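You operate a simulated robot arm through the tools that you are given. There is no shell and no other tool. Be economical: measure what you need, move in short steps, check, and stop when the job is done.

The job below is to be done with a simulated two-armed robot. You get a single attempt, and the scene is never put back.

TASK
Load the steel tray into the washer and run it on Pans.
Fine: it goes in the grey crate; at Done raise the hood and turn the dial off.

It is judged by the outcome, as a careful person would: the job done as asked, and still so three seconds after it is handed in. It fails if anything else is knocked over, pushed out of place, dropped, spilled or broken.

THE ROBOT
Two 7-joint arms with fingered hands on one trunk, on a base that drives. Base frame: it is fixed to the floor where the robot stands at the start and does not move with it; the origin is under the middle of the robot, x ahead of it, y to its left, z up; the surface under the hand at the start is at about z = 0.88. Units: m, degrees, N and s.
The left shoulder is at the start at [0.027, 0.182, 1.375], the right one opposite. With the tool pointing down near the work surface each hand reaches from about 0.1 to 0.74 m from the robot's upright axis, wherever it stands, measured 20 degrees to its own side. Places, roughly: crate [0.8, -0.2, 0.9]; green washer button [0.6, 0, 0.7]; steel tray (30x22x3 cm) [0.5, -0.5, 0.9]; washer [0.8, -0.2, 0.8]; washer dial [0.5, -0.1, 0.8]; washer hood [0.7, -0.1, 1.1]. Payload 3.8 kg a hand.
The tool frame of a hand sits at the grasp point between the pads (the TCP): z along the fingers, y along the line on which they close. The tips reach 0.03 m beyond it. Largest opening 0.104 m; the body of the gripper starts 0.035 m behind the TCP. The gripper is a hand of 4 fingers: y runs from the thumb to the fingers, the wrist lies at [-0.017, -0.104, -0.178] in the tool frame, and closing takes about 1.5 s.
Orientation is that of the tool frame in the base frame, as a unit quaternion [x, y, z, w]. With the fingers straight down and the wrist toward the robot, the tool's x, y and z point along [0, 1, 0], [1, 0, 0] and [0, 0, -1] of the base frame.

THE INTERFACE
- The arms move only by the tool nudge_tool. It takes "left_plan", "right_plan" or both (then of equal length, played together; a hand with none holds still); each is a list of rows, each an object (a shift or turn left out is 0, a gripper value left out holds the last) with "delta_pos": the shift along the tool's x, y, z in mm, a list of three; "turn": the turn, a rotation vector about the tool's x, y, z in degrees, a list of three. In form: [{"delta_pos": [tx, ty, tz], "turn": [wx, wy, wz]}, ...]. A call has 1 to 20 rows; each row shifts and turns the commanded pose from where the row before left it, along the tool's axes as they then stand. "left_jaw" and "right_jaw" are, for a hand that has rows, the finger opening in mm, from 0 to 104, set as the call begins (left out, the last holds). A row lasts 0.2 s, in which the tool goes at most 0.05 m and 8.6 degrees; a call with a longer step from one row to the next is refused whole, and so is a gripper value outside its range. Where a pose cannot be reached the arm comes as near as it can. A force on the tool above 50 N (or 10 N above the force at the start of the call, whichever is more), or a blocked arm, ends the call early, and 0.2 s more pass. The fingers move at their own pace (about 0.072 m/s each) and stop on an object; they squeeze with about 33 N. The grip force told is the motor's: it shows also when the fingers shut on nothing. Time passes only in rows, and 0.2 s behind the last, so rows that do not move let the fingers close. The reply holds the time, the measured pose of the TCP, the force on the tool along the base axes, the opening and the grip force, in the units named above and with some noise, with the torque about the TCP (base axes, N m) and any sound that the robot's microphone picked up.
- Cameras (640 x 400 px; columns grow to the right, rows downward): "scene" is now at [0.1064, -0.0241, 1.5544]; the picture's right is [-0.27, -0.96, 0.00], its down [-0.54, 0.15, -0.83] and it looks along [0.80, -0.22, -0.56] (base axes); focal length 214 px, centre (320, 200). "left" rides on the left gripper at [-0.066, -0.09, -0.126] in its tool frame; the picture's right is [-0.78, -0.30, 0.56], its down [0.57, -0.70, 0.43] and it looks along [0.26, 0.65, 0.71] (tool axes); focal length 275 px, centre (320, 200). "right" rides on the right gripper at [0.066, -0.09, -0.126] in its tool frame; the picture's right is [-0.78, 0.30, -0.56], its down [-0.57, -0.70, 0.42] and it looks along [-0.26, 0.65, 0.71] (tool axes); focal length 275 px, centre (320, 200). There is no depth. A picture from a camera that has moved, and an enlarged one, comes with that camera's place and axes in the base frame and with its lens.
- get_image(camera): a new picture of that camera. The clock stands still meanwhile.
- lift_body(by): slides the trunk up (or, below 0, down) by that many m; the arms and the scene camera ride with it, the base frame stays. It gives what a move gives, with no picture.
- roll_base(legs): drives the robot by 1 to 6 legs, each [ahead, left, turn to the left] in m, m and degrees, along the robot's own axes; the way and the turn of a leg run together, so that a leg with both is an arc; at most 1.5 m and 180 degrees a leg. The arms and the cameras ride along, it lands a little off, and it stops where it bumps. It gives what a move gives.
- hand_shape(shape, hand): the hand has 4 fingers and takes this shape, open, in about a second: jaw (thumb against the fingers, like two jaws); tri (thumb and two fingers); tip (a fingertip pinch); poke (one finger out to press); point (the index stretched); flat (the hand flat); cup (the hand cupped); fist (a fist). The gripper value then closes the fingers along that shape, each until it touches; the sizes above hold for jaw. It gives what a move gives, with no picture.
- turn_head(pan, tilt): turns the head with the scene camera to pan (to the left, within 86 degrees either way) and tilt (down, from -29 to 69), counted from straight ahead of the robot. It gives what a move gives.
- zoom(camera, box): a new picture of the part [left, top, right, bottom] of that camera's present view, enlarged. The clock stands still meanwhile.
- finish_job(): hands the job in; it is judged then, once.

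Work in short steps. Places have to be worked out from the pictures, the camera data and where the tool is seen: move nearer, look again, correct. Check each grasp and each placing, and mend what went wrong. You have 120 turns and 92 pictures in all, those below and enlarged ones among them. Open the grippers and draw the arms clear of the work before you hand the job in, unless the task says otherwise; then end with one line.

The tools are called after "Request:" as name(argument=value, ...) on one line, values as JSON. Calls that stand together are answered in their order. nudge_tool: Moves the arms, as the interface text tells. Its arguments: {"type":"object","properties":{"left_plan":{"type":"array","items":{"type":"object","properties":{"delta_pos":{"type":"array","items":{"type":"number"}},"turn":{"type":"array","items":{"type":"number"}}}}},"left_jaw":{"type":"number"},"right_plan":{"type":"array","items":{"type":"object","properties":{"delta_pos":{"type":"array","items":{"type":"number"}},"turn":{"type":"array","items":{"type":"number"}}}}},"right_jaw":{"type":"number"}},"required":[]} The other tools are called the same way: lift_body (by) slides the trunk up or down; hand_shape (shape, hand) gives the hand a shape; roll_base (legs) drives the base; turn_head (pan, tilt) turns the head that bears the scene camera; get_image (camera) takes a picture; zoom (camera, box) takes an enlarged picture of a part of a camera's view; finish_job () hands the job in.

At the start:

```text
clock: 0.0
left_tool_pos: [0.5224, 0.052, 1.4765]
left_tcp_rot: [0.706, 0.708, -0.001, 0.0]
left_ft_force: [0.7, -0.6, 0.4]
left_torque: [-0.04, 0.0, 0.0]
left_finger_gap: 0.1037
left_grip_force: 0.0
left_shape: jaw
right_tool_pos: [0.466, -0.3701, 1.5417]
right_tcp_rot: [0.707, 0.707, 0.0, 0.0]
right_ft_force: [0.2, -0.1, 0.0]
right_torque: [-0.01, 0.01, 0.03]
right_finger_gap: 0.1036
right_grip_force: 0.0
right_shape: jaw
trunk travel left (down, up): [-0.525, 0.231]
robot x, y, heading: [0.0007, 0.001, 0.0]
head pan, tilt: [-15.4, 34.4]
```

scene: 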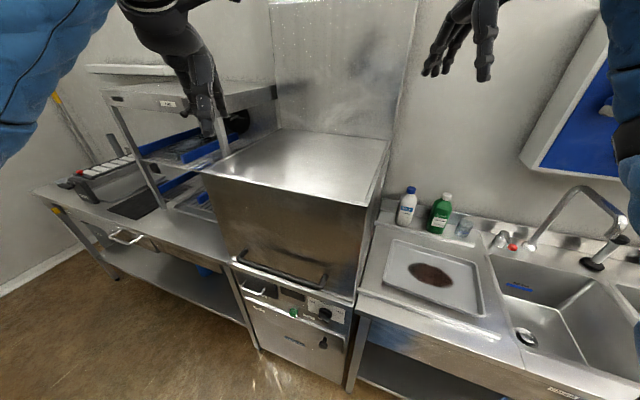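
right: 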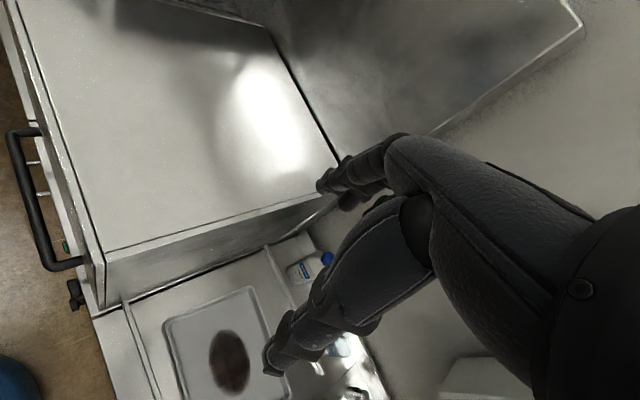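
left: 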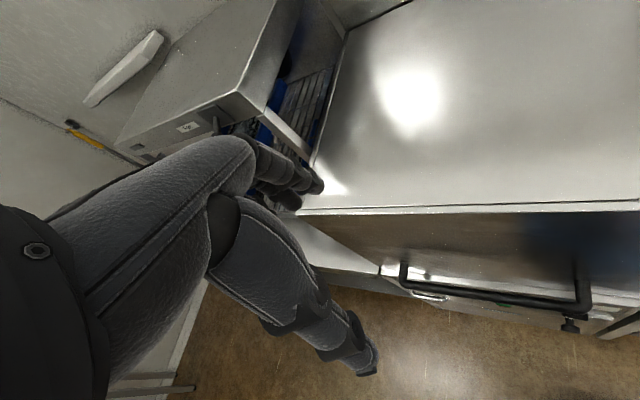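

The washer's hood is shut and the tray (with a dark stain) is on the counter to the right. I zoom on the control panel and the tray first.

Request:
zoom(camera="scene", box=[220, 240, 380, 360])

Request:
zoom(camera="scene", box=[360, 170, 540, 350])

```text
3.33 times, centred on (300, 300) of scene
camera zoom: at [0.1064, -0.0241, 1.5544], right [-0.27, -0.96, 0.0], down [-0.54, 0.15, -0.83], along [0.8, -0.22, -0.56], focal length 715 px, centre (387, -133)
```

zoom: 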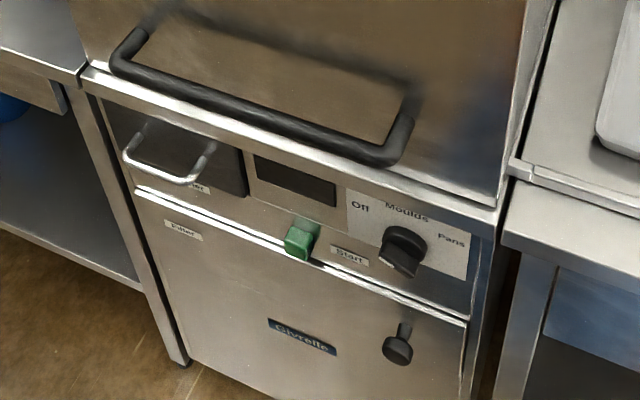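

```text
2.22 times, centred on (450, 260) of scene
camera zoom: at [0.1064, -0.0241, 1.5544], right [-0.27, -0.96, 0.0], down [-0.54, 0.15, -0.83], along [0.8, -0.22, -0.56], focal length 477 px, centre (31, 67)
```

zoom: 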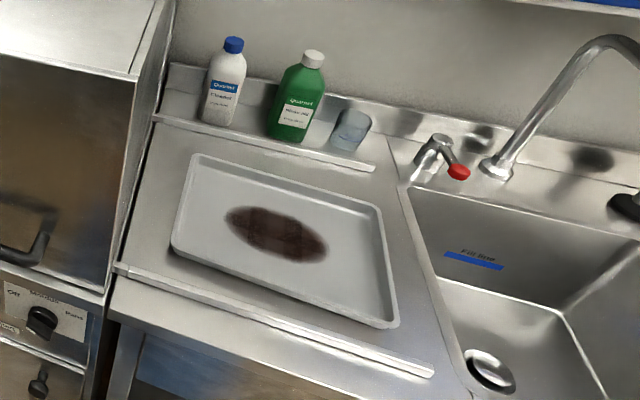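

From the picture I work out that the washer front edge runs from about (0.75, 0.17) to (0.45, -0.23): the washer is turned about -37° to the robot. I turn the robot to face it squarely and shift a bit left.

Request:
roll_base(legs=[[0, 0, -37], [0, 0.13, 0]])

Request:
turn_head(pan=0, tilt=45)

Request:
get_image(camera="scene")

```text
clock: 3.0
left_tool_pos: [0.5272, -0.1673, 1.475]
left_tcp_rot: [0.895, 0.447, -0.001, -0.001]
left_ft_force: [0.1, 0.2, -0.5]
left_torque: [0.0, 0.02, 0.01]
left_finger_gap: 0.1036
left_grip_force: 0.0
left_shape: jaw
right_tool_pos: [0.228, -0.4697, 1.5432]
right_tcp_rot: [0.895, 0.447, -0.001, 0.0]
right_ft_force: [0.0, 0.0, -0.2]
right_torque: [-0.01, 0.03, 0.02]
right_finger_gap: 0.1036
right_grip_force: 0.0
right_shape: jaw
trunk travel left (down, up): [-0.525, 0.231]
robot x, y, heading: [0.0784, 0.1015, -37.0]
head pan, tilt: [-15.4, 34.4]
```

```text
clock: 3.8
left_tool_pos: [0.5267, -0.1665, 1.4749]
left_tcp_rot: [0.895, 0.447, -0.001, -0.002]
left_ft_force: [-0.1, -0.2, -0.2]
left_torque: [0.0, -0.02, -0.02]
left_finger_gap: 0.1036
left_grip_force: 0.1
left_shape: jaw
right_tool_pos: [0.2297, -0.4708, 1.5428]
right_tcp_rot: [0.895, 0.446, 0.0, 0.0]
right_ft_force: [0.3, -0.3, 0.4]
right_torque: [-0.01, -0.02, 0.04]
right_finger_gap: 0.1037
right_grip_force: 0.1
right_shape: jaw
trunk travel left (down, up): [-0.525, 0.231]
robot x, y, heading: [0.081, 0.1065, -36.7]
head pan, tilt: [0.0, 45.0]
```

```text
86 pictures are left
camera scene: at [0.161, 0.0443, 1.5387], right [-0.6, -0.8, 0.0], down [-0.56, 0.42, -0.71], along [0.57, -0.42, -0.71], focal length 214 px, centre (320, 200)
```

scene: 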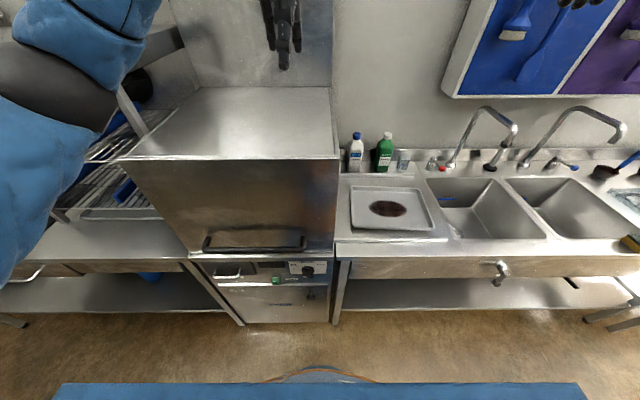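

Now the robot faces the washer squarely. I zoom on the handle and the panel.

Request:
zoom(camera="scene", box=[180, 215, 350, 325])

Request:
zoom(camera="scene", box=[255, 250, 345, 305])

Request:
zoom(camera="scene", box=[330, 130, 460, 260])

```text
3.64 times, centred on (265, 270) of scene
camera zoom: at [0.161, 0.0443, 1.5387], right [-0.6, -0.8, 0.0], down [-0.56, 0.42, -0.71], along [0.57, -0.42, -0.71], focal length 780 px, centre (520, -54)
```

zoom: 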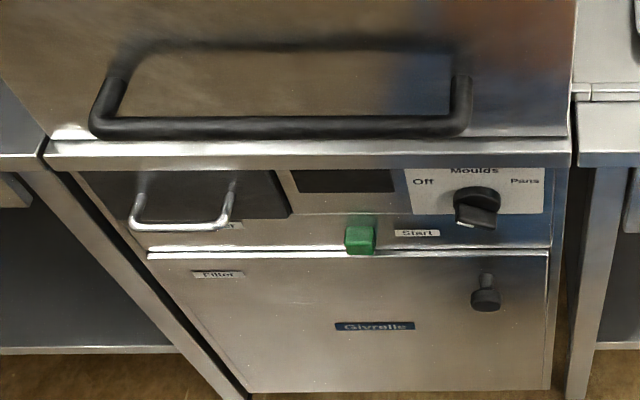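

```text
7.11 times, centred on (300, 278) of scene
camera zoom: at [0.161, 0.0443, 1.5387], right [-0.6, -0.8, 0.0], down [-0.56, 0.42, -0.71], along [0.57, -0.42, -0.71], focal length 1525 px, centre (462, -351)
```

zoom: 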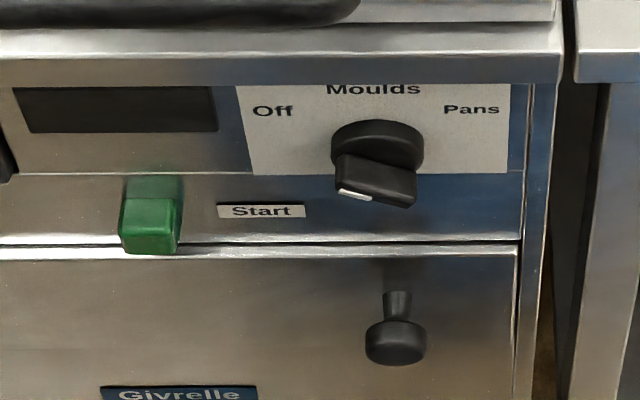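

```text
3.08 times, centred on (395, 195) of scene
camera zoom: at [0.161, 0.0443, 1.5387], right [-0.6, -0.8, 0.0], down [-0.56, 0.42, -0.71], along [0.57, -0.42, -0.71], focal length 660 px, centre (89, 215)
```

zoom: 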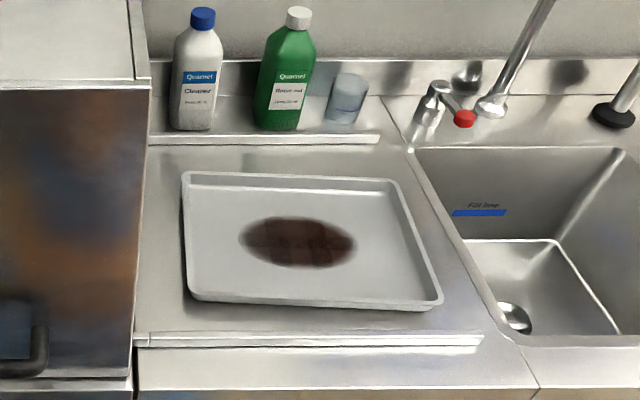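

The dial marker seems at Off; the hood handle bar is roughly 0.43 m ahead of the robot, z ≈ 1.01. I bring the left hand back, level it to point forward, then look again.

Request:
nudge_tool(left_plan=[{"delta_pos": [35, -45, 0]}, {"delta_pos": [35, -45, 0]}, {"delta_pos": [35, -45, 0]}, {"delta_pos": [35, -45, 0]}, {"turn": [-8, 0, 0]}, {"turn": [-8, 0, 0]}, {"turn": [-8, 0, 0]}, {"turn": [-8, 0, 0]}, {"turn": [-8, 0, 0]}, {"turn": [-8, 0, 0]}, {"turn": [-8, 0, 0]}, {"turn": [-8, 0, 0]}, {"turn": [-8, 0, 0]}, {"turn": [-8, 0, 0]}, {}], left_jaw=104)

```text
refused: row 1 steps farther than a row can; nothing moved
```

Request:
nudge_tool(left_plan=[{"delta_pos": [28, -36, 0]}, {"delta_pos": [28, -36, 0]}, {"delta_pos": [28, -36, 0]}, {"delta_pos": [28, -36, 0]}, {"delta_pos": [28, -36, 0]}, {"turn": [-8, 0, 0]}, {"turn": [-8, 0, 0]}, {"turn": [-8, 0, 0]}, {"turn": [-8, 0, 0]}, {"turn": [-8, 0, 0]}, {"turn": [-8, 0, 0]}, {"turn": [-8, 0, 0]}, {"turn": [-8, 0, 0]}, {"turn": [-8, 0, 0]}, {"turn": [-8, 0, 0]}, {}], left_jaw=104)

```text
clock: 7.2
left_tool_pos: [0.5155, -0.0202, 1.5705]
left_tcp_rot: [0.685, 0.342, 0.287, 0.575]
left_ft_force: [0.5, -0.7, -1.2]
left_torque: [0.0, 0.02, 0.01]
left_finger_gap: 0.1039
left_grip_force: 0.0
left_shape: jaw
left hand out of reach, approached as far as the arm can: row 9, 10, 11, 12, 13, 14, 15
right_tool_pos: [0.229, -0.4701, 1.5426]
right_tcp_rot: [0.895, 0.447, 0.0, 0.0]
right_ft_force: [0.1, -0.3, 0.0]
right_torque: [-0.01, 0.01, 0.01]
right_finger_gap: 0.1037
right_grip_force: 0.1
right_shape: jaw
trunk travel left (down, up): [-0.525, 0.231]
robot x, y, heading: [0.0781, 0.103, -37.0]
head pan, tilt: [0.0, 45.0]
```

The pose was too near the shoulder at that height; lowering should bring it into reach.

Request:
nudge_tool(left_plan=[{"delta_pos": [0, -44, 8]}, {"delta_pos": [0, -44, 8]}, {"delta_pos": [0, -44, 8]}, {"delta_pos": [0, -44, 8]}, {"delta_pos": [0, -44, 8]}, {"delta_pos": [0, -44, 8]}, {"delta_pos": [0, -44, 8]}, {"delta_pos": [0, -44, 8]}, {}, {}])

Request:
get_image(camera="scene")

Request:
get_image(camera="left")

```text
clock: 9.4
left_tool_pos: [0.5334, -0.0502, 1.2206]
left_tcp_rot: [0.686, 0.343, 0.287, 0.575]
left_ft_force: [0.6, -0.9, -0.2]
left_torque: [-0.01, -0.06, 0.01]
left_finger_gap: 0.1038
left_grip_force: 0.0
left_shape: jaw
left hand out of reach, approached as far as the arm can: row 1, 2, 3
right_tool_pos: [0.2288, -0.4693, 1.5421]
right_tcp_rot: [0.895, 0.447, 0.0, 0.0]
right_ft_force: [0.6, -0.4, -1.0]
right_torque: [0.01, -0.02, -0.02]
right_finger_gap: 0.1037
right_grip_force: 0.1
right_shape: jaw
trunk travel left (down, up): [-0.525, 0.231]
robot x, y, heading: [0.0794, 0.104, -36.6]
head pan, tilt: [0.0, 45.0]
```

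```text
82 pictures are left
camera scene: at [0.1608, 0.0446, 1.5387], right [-0.6, -0.8, 0.0], down [-0.57, 0.42, -0.71], along [0.57, -0.42, -0.71], focal length 214 px, centre (320, 200)
```

scene: 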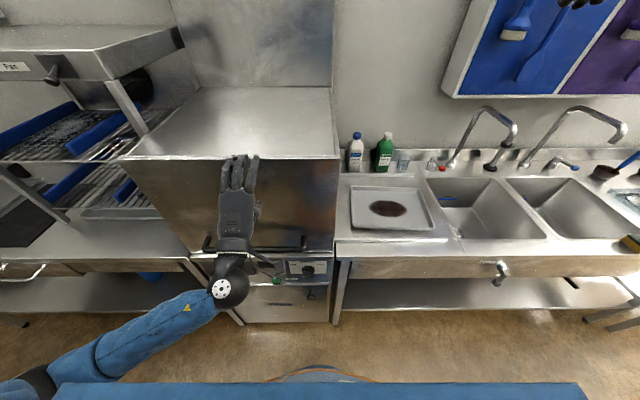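

```text
81 pictures are left
camera left: at [0.3823, -0.0197, 1.1544], right [-0.07, -0.92, -0.39], down [0.58, 0.28, -0.76], along [0.81, -0.28, 0.51], focal length 275 px, centre (320, 200)
```

left: 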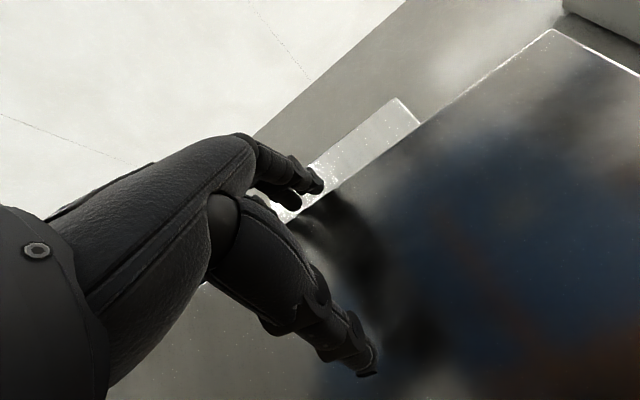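

The tips are close to the hood front; I draw back 100 mm and lower to about bar height (z ≈ 1.02), then look from the wrist camera.

Request:
nudge_tool(left_plan=[{"delta_pos": [0, 0, -48]}, {"delta_pos": [0, 0, -48]}, {"delta_pos": [15, 0, -20]}, {"delta_pos": [15, -44, 8]}, {"delta_pos": [0, -44, 8]}, {"delta_pos": [0, -44, 8]}, {"delta_pos": [0, -44, 8]}, {}])

Request:
get_image(camera="scene")

Request:
get_image(camera="left")

```text
clock: 11.2
left_tool_pos: [0.4576, 0.043, 1.061]
left_tcp_rot: [0.685, 0.342, 0.287, 0.575]
left_ft_force: [-0.5, 0.8, 0.1]
left_torque: [0.01, -0.04, 0.0]
left_finger_gap: 0.1039
left_grip_force: 0.1
left_shape: jaw
right_tool_pos: [0.2291, -0.4682, 1.5428]
right_tcp_rot: [0.894, 0.447, 0.0, 0.0]
right_ft_force: [-0.5, 0.2, -0.5]
right_torque: [-0.02, -0.01, 0.0]
right_finger_gap: 0.1035
right_grip_force: 0.0
right_shape: jaw
trunk travel left (down, up): [-0.525, 0.231]
robot x, y, heading: [0.0807, 0.1061, -36.8]
head pan, tilt: [0.0, 45.0]
```

```text
80 pictures are left
camera scene: at [0.1606, 0.0448, 1.5387], right [-0.6, -0.8, 0.0], down [-0.57, 0.42, -0.71], along [0.57, -0.42, -0.71], focal length 214 px, centre (320, 200)
```

scene: 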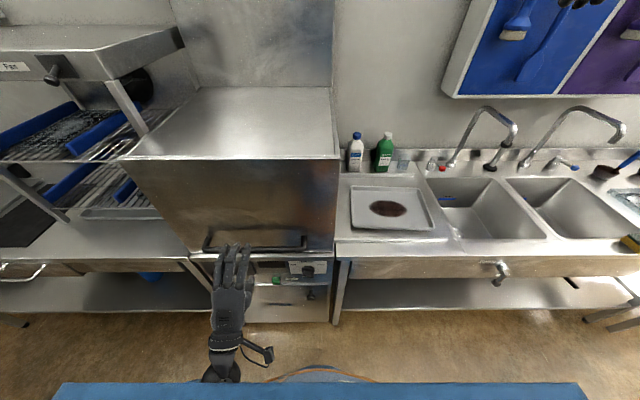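

```text
79 pictures are left
camera left: at [0.3068, 0.0734, 0.9935], right [-0.07, -0.92, -0.39], down [0.58, 0.28, -0.76], along [0.81, -0.28, 0.51], focal length 275 px, centre (320, 200)
```

left: 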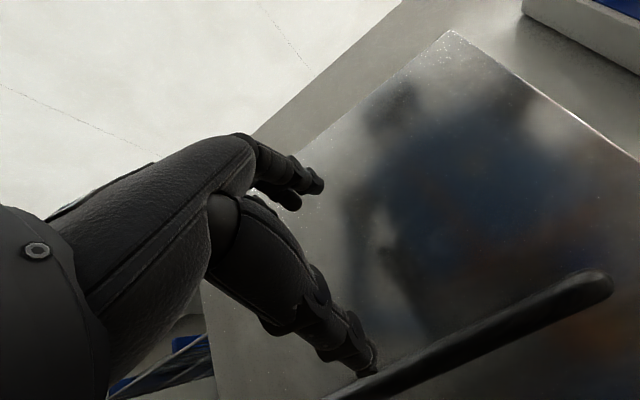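

Triangulating the bar from both views: about 0.455 m ahead, z ≈ 0.974. I lower 87 mm, then advance 110 mm so the bar sits between thumb and fingers.

Request:
nudge_tool(left_plan=[{"delta_pos": [0, -43, 7.5]}, {"delta_pos": [0, -43, 7.5]}, {"delta_pos": [0, 6.5, 37]}, {"delta_pos": [0, 6.5, 37]}, {"delta_pos": [0, 6.5, 34]}, {}])

Request:
get_image(camera="left")

Request:
zoom(camera="scene", box=[170, 190, 340, 320])

```text
clock: 12.6
left_tool_pos: [0.5506, -0.0243, 0.9791]
left_tcp_rot: [0.685, 0.343, 0.287, 0.575]
left_ft_force: [-3.1, 3.4, 0.0]
left_torque: [-0.19, -0.21, 0.07]
left_finger_gap: 0.1038
left_grip_force: 0.1
left_shape: jaw
right_tool_pos: [0.2276, -0.4693, 1.5427]
right_tcp_rot: [0.895, 0.447, 0.0, 0.0]
right_ft_force: [0.3, 0.2, -0.3]
right_torque: [-0.01, 0.02, 0.0]
right_finger_gap: 0.1036
right_grip_force: 0.2
right_shape: jaw
trunk travel left (down, up): [-0.525, 0.231]
robot x, y, heading: [0.0794, 0.1069, -36.8]
head pan, tilt: [0.0, 45.0]
```

```text
78 pictures are left
camera left: at [0.3989, 0.0071, 0.912], right [-0.07, -0.92, -0.39], down [0.58, 0.28, -0.76], along [0.81, -0.28, 0.51], focal length 275 px, centre (320, 200)
```

left: 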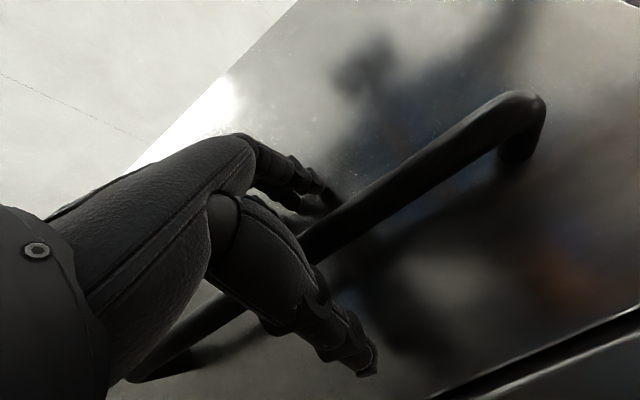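

```text
3.08 times, centred on (255, 255) of scene
camera zoom: at [0.1603, 0.0451, 1.5387], right [-0.6, -0.8, 0.0], down [-0.57, 0.42, -0.71], along [0.57, -0.42, -0.71], focal length 660 px, centre (520, 31)
```

zoom: 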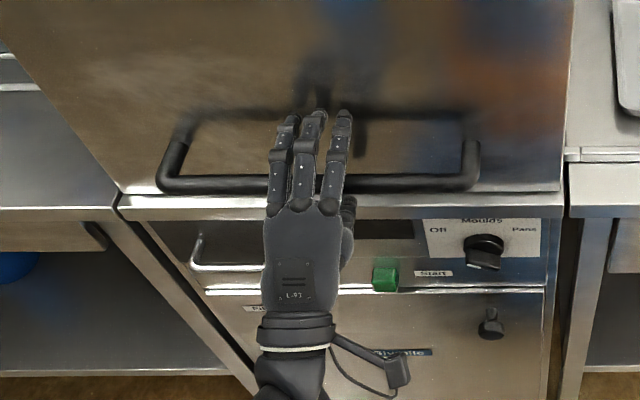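

The bar lies between thumb (below) and fingers (above). I close the hand.

Request:
nudge_tool(left_plan=[{"delta_pos": [0, 0, -4]}, {}, {}, {}, {}, {}, {}, {}], left_jaw=0)

Request:
get_image(camera="left")

```text
clock: 14.4
left_tool_pos: [0.548, -0.0212, 0.9786]
left_tcp_rot: [0.686, 0.342, 0.287, 0.575]
left_ft_force: [2.6, -2.2, -7.2]
left_torque: [-0.2, 0.13, 0.03]
left_finger_gap: 0.0183
left_grip_force: 33.1
left_shape: jaw
right_tool_pos: [0.2299, -0.4702, 1.5431]
right_tcp_rot: [0.894, 0.448, 0.0, -0.001]
right_ft_force: [0.0, 0.0, 0.4]
right_torque: [-0.03, -0.05, -0.03]
right_finger_gap: 0.1033
right_grip_force: 0.1
right_shape: jaw
trunk travel left (down, up): [-0.525, 0.231]
robot x, y, heading: [0.077, 0.1032, -36.9]
head pan, tilt: [0.0, 45.0]
```

```text
76 pictures are left
camera left: at [0.3967, 0.0091, 0.9114], right [-0.07, -0.92, -0.39], down [0.58, 0.28, -0.77], along [0.81, -0.28, 0.51], focal length 275 px, centre (320, 200)
```

left: 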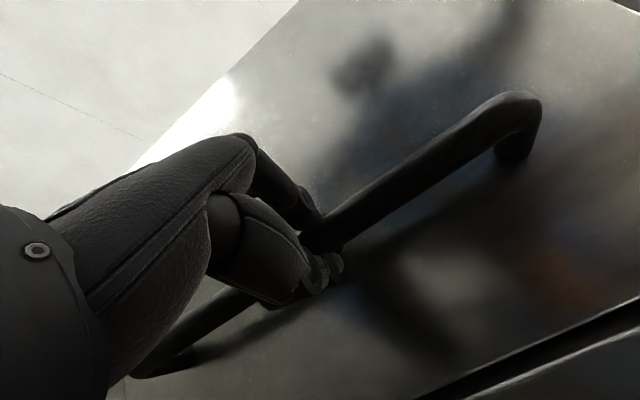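

Gripped, gap 18 mm. I lift vertically 80 mm with the arm as a first try.

Request:
nudge_tool(left_plan=[{"delta_pos": [0, 19.7, -3.5]}, {"delta_pos": [0, 19.7, -3.5]}, {"delta_pos": [0, 19.7, -3.5]}, {"delta_pos": [0, 19.7, -3.5]}])

Request:
get_image(camera="scene")

```text
clock: 15.4
left_tool_pos: [0.5469, -0.0212, 1.0591]
left_tcp_rot: [0.684, 0.344, 0.288, 0.575]
left_ft_force: [8.6, -7.8, -2.0]
left_torque: [-0.23, 0.11, 0.04]
left_finger_gap: 0.0176
left_grip_force: 32.4
left_shape: jaw
right_tool_pos: [0.2298, -0.47, 1.5423]
right_tcp_rot: [0.895, 0.446, 0.0, -0.001]
right_ft_force: [0.1, 0.7, 0.2]
right_torque: [-0.03, -0.01, -0.01]
right_finger_gap: 0.1036
right_grip_force: 0.1
right_shape: jaw
trunk travel left (down, up): [-0.525, 0.231]
robot x, y, heading: [0.0787, 0.1037, -37.1]
head pan, tilt: [0.0, 45.0]
```

```text
75 pictures are left
camera scene: at [0.1623, 0.0433, 1.5387], right [-0.6, -0.8, 0.0], down [-0.57, 0.43, -0.71], along [0.56, -0.42, -0.71], focal length 214 px, centre (320, 200)
```

scene: 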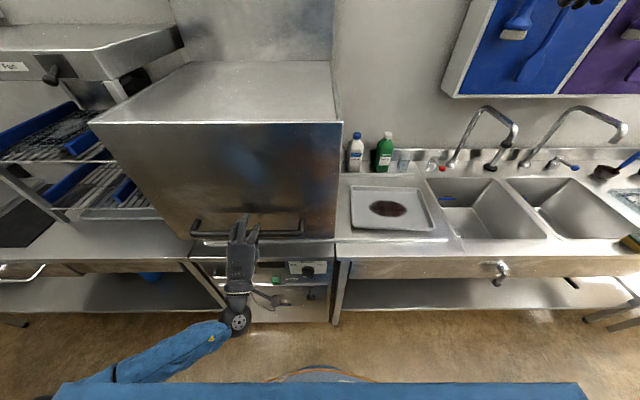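

The hood slides up easily. Continue with the trunk, 0.2 m.

Request:
lift_body(by=0.2)

Request:
get_image(camera="scene")

```text
clock: 17.6
left_tool_pos: [0.547, -0.0206, 1.2562]
left_tcp_rot: [0.685, 0.343, 0.287, 0.575]
left_ft_force: [5.8, -8.2, -1.4]
left_torque: [-0.23, 0.11, 0.03]
left_finger_gap: 0.0179
left_grip_force: 33.2
left_shape: jaw
right_tool_pos: [0.23, -0.4703, 1.7415]
right_tcp_rot: [0.894, 0.448, -0.001, -0.001]
right_ft_force: [0.1, 0.2, 0.5]
right_torque: [-0.01, -0.01, -0.03]
right_finger_gap: 0.1036
right_grip_force: 0.1
right_shape: jaw
trunk travel left (down, up): [-0.725, 0.031]
robot x, y, heading: [0.0791, 0.101, -37.1]
head pan, tilt: [0.0, 45.0]
```

```text
74 pictures are left
camera scene: at [0.1563, 0.0475, 1.7387], right [-0.6, -0.8, 0.0], down [-0.57, 0.43, -0.71], along [0.56, -0.42, -0.71], focal length 214 px, centre (320, 200)
```

scene: 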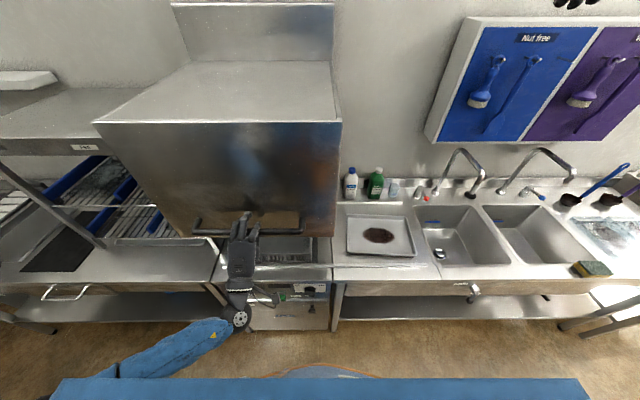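

The hood is up about 0.28 m. Keep raising with the arm.

Request:
nudge_tool(left_plan=[{"delta_pos": [0, 19.7, -3.5]}, {"delta_pos": [0, 19.7, -3.5]}, {"delta_pos": [0, 19.7, -3.5]}, {"delta_pos": [0, 19.7, -3.5]}, {"delta_pos": [0, 19.7, -3.5]}, {"delta_pos": [0, 19.7, -3.5]}, {"delta_pos": [0, 19.7, -3.5]}, {"delta_pos": [0, 19.7, -3.5]}])

Request:
get_image(camera="scene")

```text
clock: 18.9
left_tool_pos: [0.5471, -0.0215, 1.3412]
left_tcp_rot: [0.701, 0.344, 0.282, 0.557]
left_ft_force: [11.4, -7.5, -24.8]
left_torque: [-0.2, -0.03, 0.07]
left_finger_gap: 0.0193
left_grip_force: 33.3
left_shape: jaw
right_tool_pos: [0.2326, -0.4738, 1.7415]
right_tcp_rot: [0.895, 0.447, -0.001, -0.002]
right_ft_force: [-0.4, 0.1, 0.3]
right_torque: [-0.03, -0.04, -0.01]
right_finger_gap: 0.1039
right_grip_force: 0.1
right_shape: jaw
trunk travel left (down, up): [-0.725, 0.031]
robot x, y, heading: [0.0788, 0.1064, -37.0]
head pan, tilt: [0.0, 45.0]
stopped in row 6 (left hand): the force on the tool passed its limit at 54 N (the readings are from after the stop); the commanded pose is now the measured one
```

```text
73 pictures are left
camera scene: at [0.1587, 0.0471, 1.7386], right [-0.6, -0.8, 0.0], down [-0.57, 0.43, -0.7], along [0.56, -0.42, -0.71], focal length 214 px, centre (320, 200)
```

scene: 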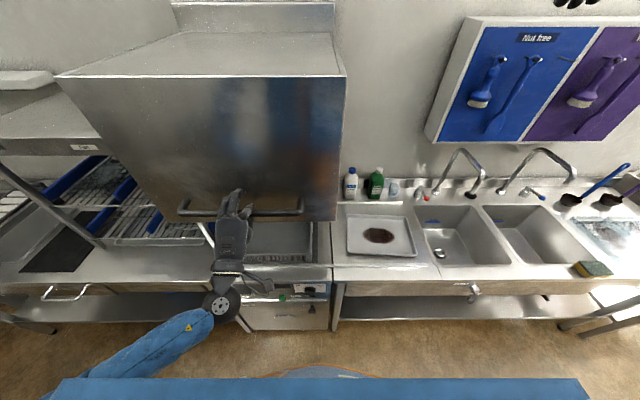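

The hood reached its end stop (bar raised 0.36 m). I open the hand and draw it back, checking the hood stays up.

Request:
nudge_tool(left_plan=[{}, {}, {}, {}, {}, {}], left_jaw=104)

Request:
nudge_tool(left_plan=[{"delta_pos": [0, 0, -30]}, {"delta_pos": [0, 0, -40]}, {"delta_pos": [0, 0, -40]}, {}])

Request:
get_image(camera="scene")

```text
clock: 20.3
left_tool_pos: [0.5435, -0.0188, 1.3482]
left_tcp_rot: [0.696, 0.343, 0.284, 0.563]
left_ft_force: [-0.2, 0.5, -0.4]
left_torque: [-0.02, 0.01, 0.0]
left_finger_gap: 0.1036
left_grip_force: 0.2
left_shape: jaw
right_tool_pos: [0.2294, -0.4693, 1.7428]
right_tcp_rot: [0.894, 0.447, 0.0, 0.001]
right_ft_force: [-0.4, 0.1, 0.2]
right_torque: [-0.02, 0.03, 0.03]
right_finger_gap: 0.1036
right_grip_force: 0.1
right_shape: jaw
trunk travel left (down, up): [-0.725, 0.031]
robot x, y, heading: [0.0774, 0.1059, -37.0]
head pan, tilt: [0.0, 45.0]
```

```text
clock: 21.3
left_tool_pos: [0.4573, 0.0471, 1.3718]
left_tcp_rot: [0.697, 0.342, 0.284, 0.562]
left_ft_force: [-0.3, 0.6, 0.1]
left_torque: [0.02, -0.02, -0.03]
left_finger_gap: 0.1038
left_grip_force: 0.0
left_shape: jaw
right_tool_pos: [0.2284, -0.47, 1.742]
right_tcp_rot: [0.894, 0.448, 0.0, 0.001]
right_ft_force: [0.2, 0.2, 0.2]
right_torque: [0.01, 0.02, 0.0]
right_finger_gap: 0.1035
right_grip_force: 0.1
right_shape: jaw
trunk travel left (down, up): [-0.725, 0.031]
robot x, y, heading: [0.0785, 0.1033, -36.9]
head pan, tilt: [0.0, 45.0]
```

```text
72 pictures are left
camera scene: at [0.1551, 0.0488, 1.7388], right [-0.6, -0.8, 0.0], down [-0.57, 0.42, -0.71], along [0.57, -0.42, -0.71], focal length 214 px, centre (320, 200)
```

scene: 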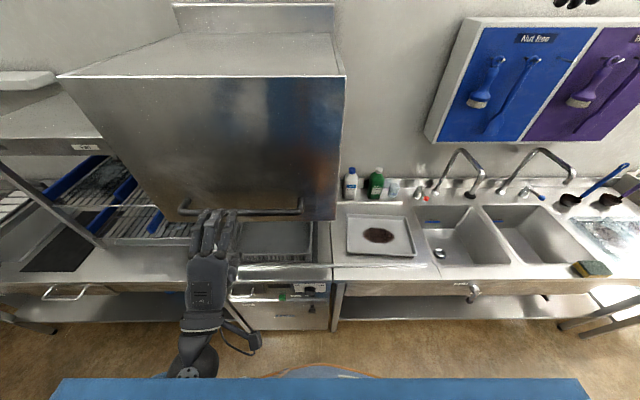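

The hood stays up. I lower the trunk to look inside the washer.

Request:
lift_body(by=-0.35)

Request:
turn_head(pan=20, tilt=35)

Request:
get_image(camera="scene")

```text
clock: 24.7
left_tool_pos: [0.4566, 0.046, 1.0208]
left_tcp_rot: [0.697, 0.342, 0.283, 0.562]
left_ft_force: [0.7, 0.4, -0.3]
left_torque: [-0.02, 0.0, 0.02]
left_finger_gap: 0.1034
left_grip_force: 0.0
left_shape: jaw
right_tool_pos: [0.2283, -0.4709, 1.3928]
right_tcp_rot: [0.895, 0.447, 0.0, 0.0]
right_ft_force: [0.0, 0.1, -0.3]
right_torque: [0.0, -0.03, 0.01]
right_finger_gap: 0.1036
right_grip_force: 0.0
right_shape: jaw
trunk travel left (down, up): [-0.375, 0.381]
robot x, y, heading: [0.0778, 0.1039, -37.0]
head pan, tilt: [0.0, 45.0]
```

```text
clock: 25.5
left_tool_pos: [0.4579, 0.0452, 1.0207]
left_tcp_rot: [0.696, 0.344, 0.285, 0.562]
left_ft_force: [0.1, 0.9, -0.2]
left_torque: [0.02, 0.0, 0.01]
left_finger_gap: 0.1033
left_grip_force: 0.1
left_shape: jaw
right_tool_pos: [0.2283, -0.4696, 1.3927]
right_tcp_rot: [0.894, 0.447, 0.0, 0.0]
right_ft_force: [0.0, 0.0, 0.0]
right_torque: [-0.02, 0.0, 0.01]
right_finger_gap: 0.1039
right_grip_force: 0.0
right_shape: jaw
trunk travel left (down, up): [-0.375, 0.381]
robot x, y, heading: [0.0764, 0.1042, -36.9]
head pan, tilt: [20.0, 35.0]
```

```text
71 pictures are left
camera scene: at [0.2031, 0.0503, 1.4025], right [-0.29, -0.96, 0.0], down [-0.55, 0.17, -0.82], along [0.78, -0.24, -0.57], focal length 214 px, centre (320, 200)
```

scene: 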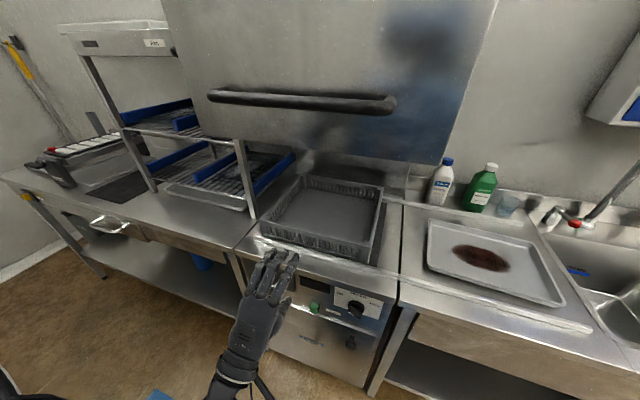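

I zoom on the crate.

Request:
zoom(camera="scene", box=[225, 150, 425, 350])

```text
2.00 times, centred on (325, 250) of scene
camera zoom: at [0.2031, 0.0503, 1.4025], right [-0.29, -0.96, 0.0], down [-0.55, 0.17, -0.82], along [0.78, -0.24, -0.57], focal length 429 px, centre (310, 100)
```

zoom: 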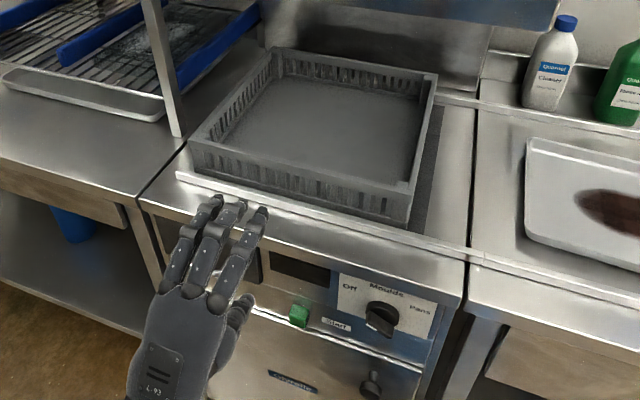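

The grey crate spans roughly 0.56–0.90 m ahead, 0.04–0.385 m left (robot frame); the tray about 0.585–0.805 ahead, −0.43…−0.12. I'll pinch the tray's near rim with both hands, tilted forward, so hands stay in front of the hood. First bring both hands to hover above the near rim.

Request:
nudge_tool(left_plan=[{"delta_pos": [-45.6, 5, -1]}, {"delta_pos": [-45.6, 5, -1]}, {"delta_pos": [-45.6, 5, -1]}, {"delta_pos": [-45.6, 5, -1]}, {"delta_pos": [-45.6, 5, -1]}, {"delta_pos": [-45.6, 5, -1]}, {"delta_pos": [-45.6, 5, -1]}, {"delta_pos": [-45.6, 5, -1]}, {"delta_pos": [0, 8, 38]}, {"delta_pos": [0, 8, 38]}, {"delta_pos": [0, 8, 38]}, {"delta_pos": [0, 8, 38]}, {"delta_pos": [0, 8, 38]}, {"turn": [8.5, 0, 0]}, {"turn": [8.5, 0, 0]}, {"turn": [8.5, 0, 0]}, {"turn": [8.5, 0, 0]}, {"turn": [8.5, 0, 0]}, {"turn": [8.5, 0, 0]}], right_plan=[{"delta_pos": [0, 10, 40]}, {"delta_pos": [0, 10, 40]}, {"delta_pos": [0, 10, 40]}, {"delta_pos": [0, 10, 40]}, {"delta_pos": [0, 10, 40]}, {"delta_pos": [0, 10, 40]}, {"delta_pos": [0, 10, 40]}, {"delta_pos": [0, 10, 40]}, {"turn": [-6.75, 0, 0]}, {"turn": [-6.75, 0, 0]}, {"turn": [-6.75, 0, 0]}, {"turn": [-6.75, 0, 0]}, {}, {}, {}, {}, {}, {}, {}])

Request:
turn_head(pan=-15, tilt=40)

Request:
get_image(camera="scene")

Request:
get_image(camera="right")

```text
clock: 26.5
left_tool_pos: [0.4262, -0.0639, 1.0327]
left_tcp_rot: [0.666, 0.374, 0.36, 0.535]
left_ft_force: [-0.8, 0.4, 0.5]
left_torque: [-0.03, 0.0, 0.02]
left_finger_gap: 0.1041
left_grip_force: 0.1
left_shape: jaw
right_tool_pos: [0.259, -0.492, 1.2449]
right_tcp_rot: [0.895, 0.446, 0.0, 0.0]
right_ft_force: [0.4, 0.7, 1.0]
right_torque: [-0.04, 0.03, 0.0]
right_finger_gap: 0.1037
right_grip_force: 0.0
right_shape: jaw
trunk travel left (down, up): [-0.375, 0.381]
robot x, y, heading: [0.0805, 0.1034, -36.8]
head pan, tilt: [20.0, 35.0]
stopped in row 4 (left hand): the arm was blocked; the commanded pose is now the measured one
```

```text
clock: 27.5
left_tool_pos: [0.4271, -0.0635, 1.0334]
left_tcp_rot: [0.666, 0.374, 0.36, 0.535]
left_ft_force: [0.3, 0.3, 0.2]
left_torque: [0.02, -0.01, 0.0]
left_finger_gap: 0.1035
left_grip_force: 0.0
left_shape: jaw
right_tool_pos: [0.2588, -0.4916, 1.2455]
right_tcp_rot: [0.895, 0.446, 0.0, 0.0]
right_ft_force: [0.0, 0.1, 0.5]
right_torque: [0.0, -0.01, 0.03]
right_finger_gap: 0.1035
right_grip_force: 0.1
right_shape: jaw
trunk travel left (down, up): [-0.375, 0.381]
robot x, y, heading: [0.0785, 0.1022, -36.9]
head pan, tilt: [-15.0, 40.0]
```

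```text
69 pictures are left
camera scene: at [0.1715, 0.0093, 1.395], right [-0.79, -0.62, 0.0], down [-0.4, 0.51, -0.77], along [0.47, -0.6, -0.64], focal length 214 px, centre (320, 200)
```

scene: 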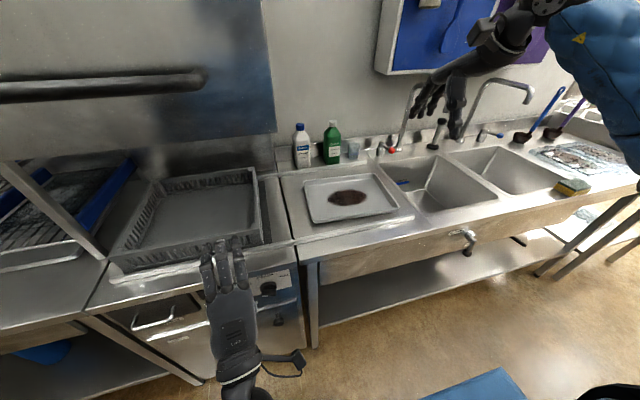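

```text
68 pictures are left
camera right: at [0.2259, -0.3855, 1.3704], right [-0.23, -0.8, 0.56], down [-0.9, -0.04, -0.42], along [0.36, -0.6, -0.71], focal length 275 px, centre (320, 200)
```

right: 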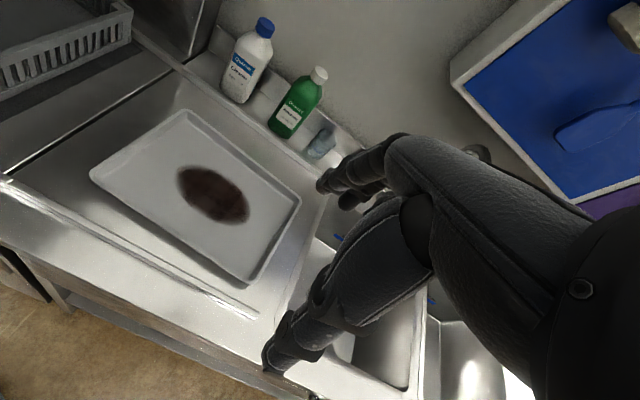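

The left arm blocked against the body when swinging across so close. I move it forward, square the yaw and pitch it down first (right hand holds).

Request:
nudge_tool(left_plan=[{"delta_pos": [-4, 5, 28]}, {"delta_pos": [-4, 5, 28]}, {"delta_pos": [-4, 5, 28]}, {"turn": [-0.4, -4.9, -1.5]}, {"turn": [-0.4, -4.9, -1.5]}, {"turn": [7.5, 0, 0]}, {"turn": [7.5, 0, 0]}, {"turn": [7.5, 0, 0]}, {"turn": [7.5, 0, 0]}, {"turn": [7.5, 0, 0]}, {"turn": [7.5, 0, 0]}, {"turn": [7.5, 0, 0]}, {}])

```text
clock: 30.5
left_tool_pos: [0.515, -0.0915, 1.0126]
left_tcp_rot: [0.87, 0.426, 0.16, 0.188]
left_ft_force: [0.4, 0.3, 0.2]
left_torque: [0.0, -0.02, 0.0]
left_finger_gap: 0.1038
left_grip_force: 0.0
left_shape: jaw
right_tool_pos: [0.2583, -0.4924, 1.2459]
right_tcp_rot: [0.895, 0.447, 0.001, 0.0]
right_ft_force: [0.1, 0.9, -0.5]
right_torque: [0.0, 0.0, 0.0]
right_finger_gap: 0.1036
right_grip_force: 0.1
right_shape: jaw
trunk travel left (down, up): [-0.375, 0.381]
robot x, y, heading: [0.078, 0.1055, -37.0]
head pan, tilt: [-15.0, 40.0]
stopped in row 13 (left hand): the arm was blocked; the commanded pose is now the measured one
```

Blocked once more by closeness. I move it right, forward and up, away from the body.

Request:
nudge_tool(left_plan=[{"delta_pos": [0, 35, -20]}, {"delta_pos": [-30, 16, -2]}, {"delta_pos": [-36, 11, 0]}, {"delta_pos": [-36, 11, 0]}, {"delta_pos": [-36, 11, 0]}, {"delta_pos": [-36, 11, 0]}, {"delta_pos": [-36, 11, 0]}, {"delta_pos": [-36, 0, 0]}, {"delta_pos": [-36, 0, 0]}, {}])

Request:
get_image(camera="scene")

```text
clock: 31.3
left_tool_pos: [0.5529, -0.1196, 1.0226]
left_tcp_rot: [0.862, 0.421, 0.243, 0.144]
left_ft_force: [0.0, -0.5, -0.3]
left_torque: [0.01, -0.01, 0.0]
left_finger_gap: 0.1038
left_grip_force: 0.1
left_shape: jaw
right_tool_pos: [0.2588, -0.4927, 1.2454]
right_tcp_rot: [0.895, 0.446, 0.0, 0.0]
right_ft_force: [0.5, 0.0, -0.6]
right_torque: [-0.01, 0.01, -0.01]
right_finger_gap: 0.1039
right_grip_force: 0.0
right_shape: jaw
trunk travel left (down, up): [-0.375, 0.381]
robot x, y, heading: [0.0792, 0.1065, -36.7]
head pan, tilt: [-15.0, 40.0]
stopped in row 3 (left hand): the arm was blocked; the commanded pose is now the measured one
```

```text
67 pictures are left
camera scene: at [0.1718, 0.009, 1.3949], right [-0.79, -0.62, 0.0], down [-0.4, 0.51, -0.77], along [0.47, -0.6, -0.64], focal length 214 px, centre (320, 200)
```

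scene: 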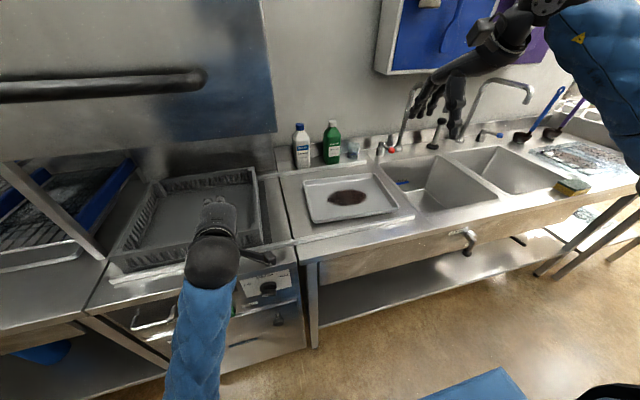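

I look down at the left arm to see what blocks it.

Request:
turn_head(pan=35, tilt=65)

Request:
get_image(camera="scene")

```text
clock: 32.5
left_tool_pos: [0.5531, -0.1213, 1.0222]
left_tcp_rot: [0.861, 0.423, 0.243, 0.143]
left_ft_force: [-0.6, 0.7, -0.4]
left_torque: [-0.03, 0.03, 0.03]
left_finger_gap: 0.1038
left_grip_force: 0.1
left_shape: jaw
right_tool_pos: [0.258, -0.4929, 1.2449]
right_tcp_rot: [0.894, 0.447, 0.0, 0.0]
right_ft_force: [0.2, -0.4, 0.2]
right_torque: [-0.01, -0.01, 0.02]
right_finger_gap: 0.1037
right_grip_force: 0.1
right_shape: jaw
trunk travel left (down, up): [-0.375, 0.381]
robot x, y, heading: [0.0783, 0.1017, -36.7]
head pan, tilt: [35.0, 65.0]
```

```text
66 pictures are left
camera scene: at [0.1797, 0.0739, 1.3627], right [-0.03, -1.0, 0.0], down [-0.91, 0.03, -0.42], along [0.42, -0.01, -0.91], focal length 214 px, centre (320, 200)
```

scene: 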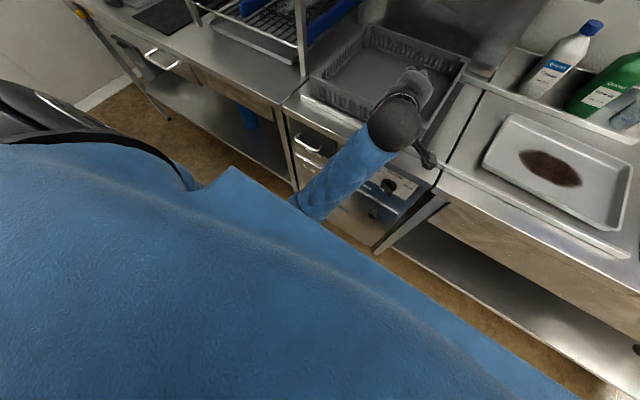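

The low elbow is jammed by the trunk because I'm close and low. I back the base up 0.1 m and raise the trunk 0.15 m for a freer arm posture.

Request:
roll_base(legs=[[-0.1, 0, 0]])

Request:
lift_body(by=0.17)

```text
clock: 33.6
left_tool_pos: [0.4705, -0.0605, 1.0228]
left_tcp_rot: [0.862, 0.421, 0.243, 0.144]
left_ft_force: [-0.3, -0.2, 0.6]
left_torque: [-0.02, 0.02, -0.02]
left_finger_gap: 0.1041
left_grip_force: 0.1
left_shape: jaw
right_tool_pos: [0.1759, -0.4309, 1.2457]
right_tcp_rot: [0.895, 0.446, 0.0, 0.0]
right_ft_force: [-1.4, 0.4, 0.2]
right_torque: [-0.01, -0.01, 0.0]
right_finger_gap: 0.1036
right_grip_force: 0.1
right_shape: jaw
trunk travel left (down, up): [-0.375, 0.381]
robot x, y, heading: [-0.0005, 0.1653, -37.1]
head pan, tilt: [35.0, 65.0]
```

```text
clock: 35.2
left_tool_pos: [0.5107, -0.0281, 1.1775]
left_tcp_rot: [0.844, 0.419, 0.312, 0.122]
left_ft_force: [0.0, -0.8, 0.1]
left_torque: [0.01, 0.03, 0.05]
left_finger_gap: 0.1041
left_grip_force: 0.1
left_shape: jaw
right_tool_pos: [0.1749, -0.431, 1.4026]
right_tcp_rot: [0.895, 0.446, 0.001, 0.001]
right_ft_force: [-0.3, 0.8, 0.4]
right_torque: [-0.01, 0.01, 0.01]
right_finger_gap: 0.1039
right_grip_force: 0.0
right_shape: jaw
trunk travel left (down, up): [-0.531, 0.225]
robot x, y, heading: [-0.004, 0.1645, -37.1]
head pan, tilt: [35.0, 65.0]
stopped: the arm was blocked; the commanded pose is now the measured one
```

Request:
turn_head(pan=60, tilt=60)

Request:
get_image(camera="scene")

Request:
get_image(camera="right")

```text
clock: 36.1
left_tool_pos: [0.5101, -0.0279, 1.1772]
left_tcp_rot: [0.844, 0.418, 0.311, 0.122]
left_ft_force: [0.1, 0.0, 0.4]
left_torque: [-0.02, -0.01, -0.01]
left_finger_gap: 0.104
left_grip_force: 0.1
left_shape: jaw
right_tool_pos: [0.175, -0.4306, 1.4016]
right_tcp_rot: [0.895, 0.446, 0.001, 0.0]
right_ft_force: [-0.2, 0.1, 0.1]
right_torque: [0.01, -0.02, -0.01]
right_finger_gap: 0.1038
right_grip_force: 0.0
right_shape: jaw
trunk travel left (down, up): [-0.531, 0.225]
robot x, y, heading: [0.0017, 0.1679, -37.3]
head pan, tilt: [60.0, 60.0]
```

```text
65 pictures are left
camera scene: at [0.0758, 0.1805, 1.5248], right [0.39, -0.92, 0.0], down [-0.8, -0.34, -0.5], along [0.46, 0.19, -0.87], focal length 214 px, centre (320, 200)
```

scene: 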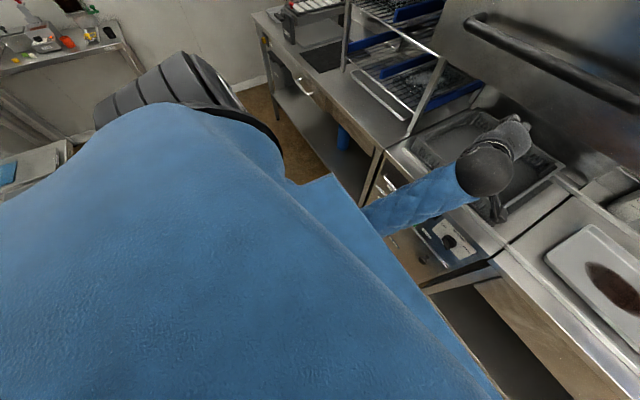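

```text
64 pictures are left
camera right: at [0.143, -0.3244, 1.5266], right [-0.23, -0.8, 0.56], down [-0.9, -0.03, -0.43], along [0.36, -0.6, -0.71], focal length 275 px, centre (320, 200)
```

right: 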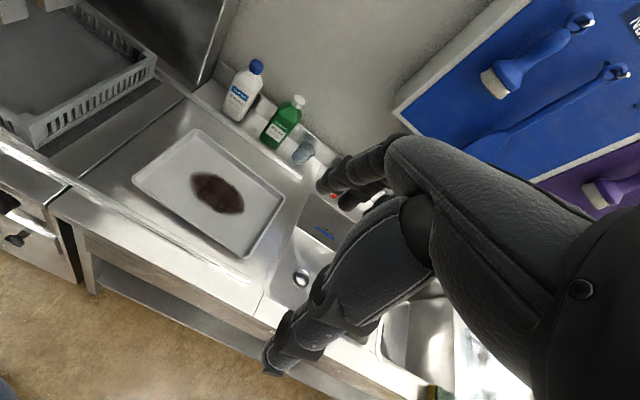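

The left forearm is pressed under the chest. I back off a bit more and move the left hand out to the left and forward, un-yawing it.

Request:
roll_base(legs=[[-0.2, 0, 0]])

```text
clock: 37.6
left_tool_pos: [0.3528, 0.087, 1.1772]
left_tcp_rot: [0.846, 0.415, 0.311, 0.123]
left_ft_force: [-0.4, -0.3, -0.3]
left_torque: [-0.04, 0.0, 0.0]
left_finger_gap: 0.104
left_grip_force: 0.0
left_shape: jaw
right_tool_pos: [0.0145, -0.3139, 1.4024]
right_tcp_rot: [0.897, 0.442, 0.0, 0.0]
right_ft_force: [0.1, 0.2, -0.1]
right_torque: [-0.01, 0.0, -0.01]
right_finger_gap: 0.1036
right_grip_force: 0.1
right_shape: jaw
trunk travel left (down, up): [-0.531, 0.225]
robot x, y, heading: [-0.1558, 0.2857, -37.6]
head pan, tilt: [60.0, 60.0]
```

Hand left 100 mm and forward 40 mm, then roll back −26° about its y.

Request:
nudge_tool(left_plan=[{"delta_pos": [21.5, 6, 15]}, {"delta_pos": [21.5, 6, 15]}, {"delta_pos": [21.5, 6, 15]}, {"delta_pos": [21.5, 6, 15]}, {"turn": [0, -6.5, -1]}, {"turn": [0, -6.5, -1]}, {"turn": [0, -6.5, -1]}, {"turn": [0, -6.5, -1]}, {}])

Request:
get_image(camera="scene")

```text
clock: 39.6
left_tool_pos: [0.4446, 0.1399, 1.1783]
left_tcp_rot: [0.88, 0.406, 0.107, 0.224]
left_ft_force: [-0.5, 0.4, 0.4]
left_torque: [0.0, -0.01, -0.01]
left_finger_gap: 0.1037
left_grip_force: 0.1
left_shape: jaw
right_tool_pos: [0.0154, -0.3141, 1.401]
right_tcp_rot: [0.897, 0.442, 0.0, 0.001]
right_ft_force: [0.0, -0.6, 0.1]
right_torque: [0.01, 0.02, 0.01]
right_finger_gap: 0.1038
right_grip_force: 0.0
right_shape: jaw
trunk travel left (down, up): [-0.531, 0.225]
robot x, y, heading: [-0.1545, 0.2832, -37.2]
head pan, tilt: [60.0, 60.0]
```

```text
63 pictures are left
camera scene: at [-0.0793, 0.2979, 1.5248], right [0.38, -0.92, 0.0], down [-0.8, -0.33, -0.5], along [0.46, 0.19, -0.87], focal length 214 px, centre (320, 200)
```

scene: 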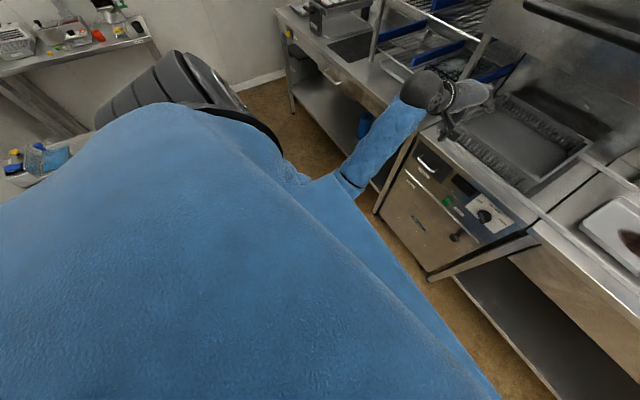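

The left arm is free now. I'll hold both hands at ±0.09 m ahead of the chest at equal tilt, and use the base to approach the tray.

Request:
nudge_tool(left_plan=[{"delta_pos": [-19.7, 8.6, 4.4]}, {"delta_pos": [-19.7, 8.6, 4.4]}, {"delta_pos": [-19.7, 8.6, 4.4]}, {"delta_pos": [-19.7, 8.6, 4.4]}, {"delta_pos": [-19.7, 8.6, 4.4]}, {"delta_pos": [-19.7, 8.6, 4.4]}, {"delta_pos": [-19.7, 8.6, 4.4]}, {"delta_pos": [-19.7, 8.6, 4.4]}, {}, {}, {}, {}, {}], right_plan=[{"delta_pos": [35.4, 18, 27.9]}, {"delta_pos": [35.4, 18, 27.9]}, {"delta_pos": [35.4, 18, 27.9]}, {"delta_pos": [35.4, 18, 27.9]}, {"delta_pos": [35.4, 18, 27.9]}, {"delta_pos": [35.4, 18, 27.9]}, {"delta_pos": [35.4, 18, 27.9]}, {"delta_pos": [35.4, 18, 27.9]}, {"turn": [-6.75, 0, 0]}, {"turn": [-6.75, 0, 0]}, {"turn": [-6.75, 0, 0]}, {"turn": [-6.75, 0, 0]}, {}])

```text
clock: 42.5
left_tool_pos: [0.4025, -0.0294, 1.1793]
left_tcp_rot: [0.88, 0.406, 0.108, 0.223]
left_ft_force: [0.1, -0.2, 0.0]
left_torque: [0.0, 0.01, -0.03]
left_finger_gap: 0.1041
left_grip_force: 0.1
left_shape: jaw
right_tool_pos: [0.3027, -0.1787, 1.1777]
right_tcp_rot: [0.872, 0.429, 0.104, 0.211]
right_ft_force: [-0.5, 0.0, -0.5]
right_torque: [0.02, -0.01, 0.01]
right_finger_gap: 0.1037
right_grip_force: 0.2
right_shape: jaw
trunk travel left (down, up): [-0.531, 0.225]
robot x, y, heading: [-0.1549, 0.2835, -37.4]
head pan, tilt: [60.0, 60.0]
```

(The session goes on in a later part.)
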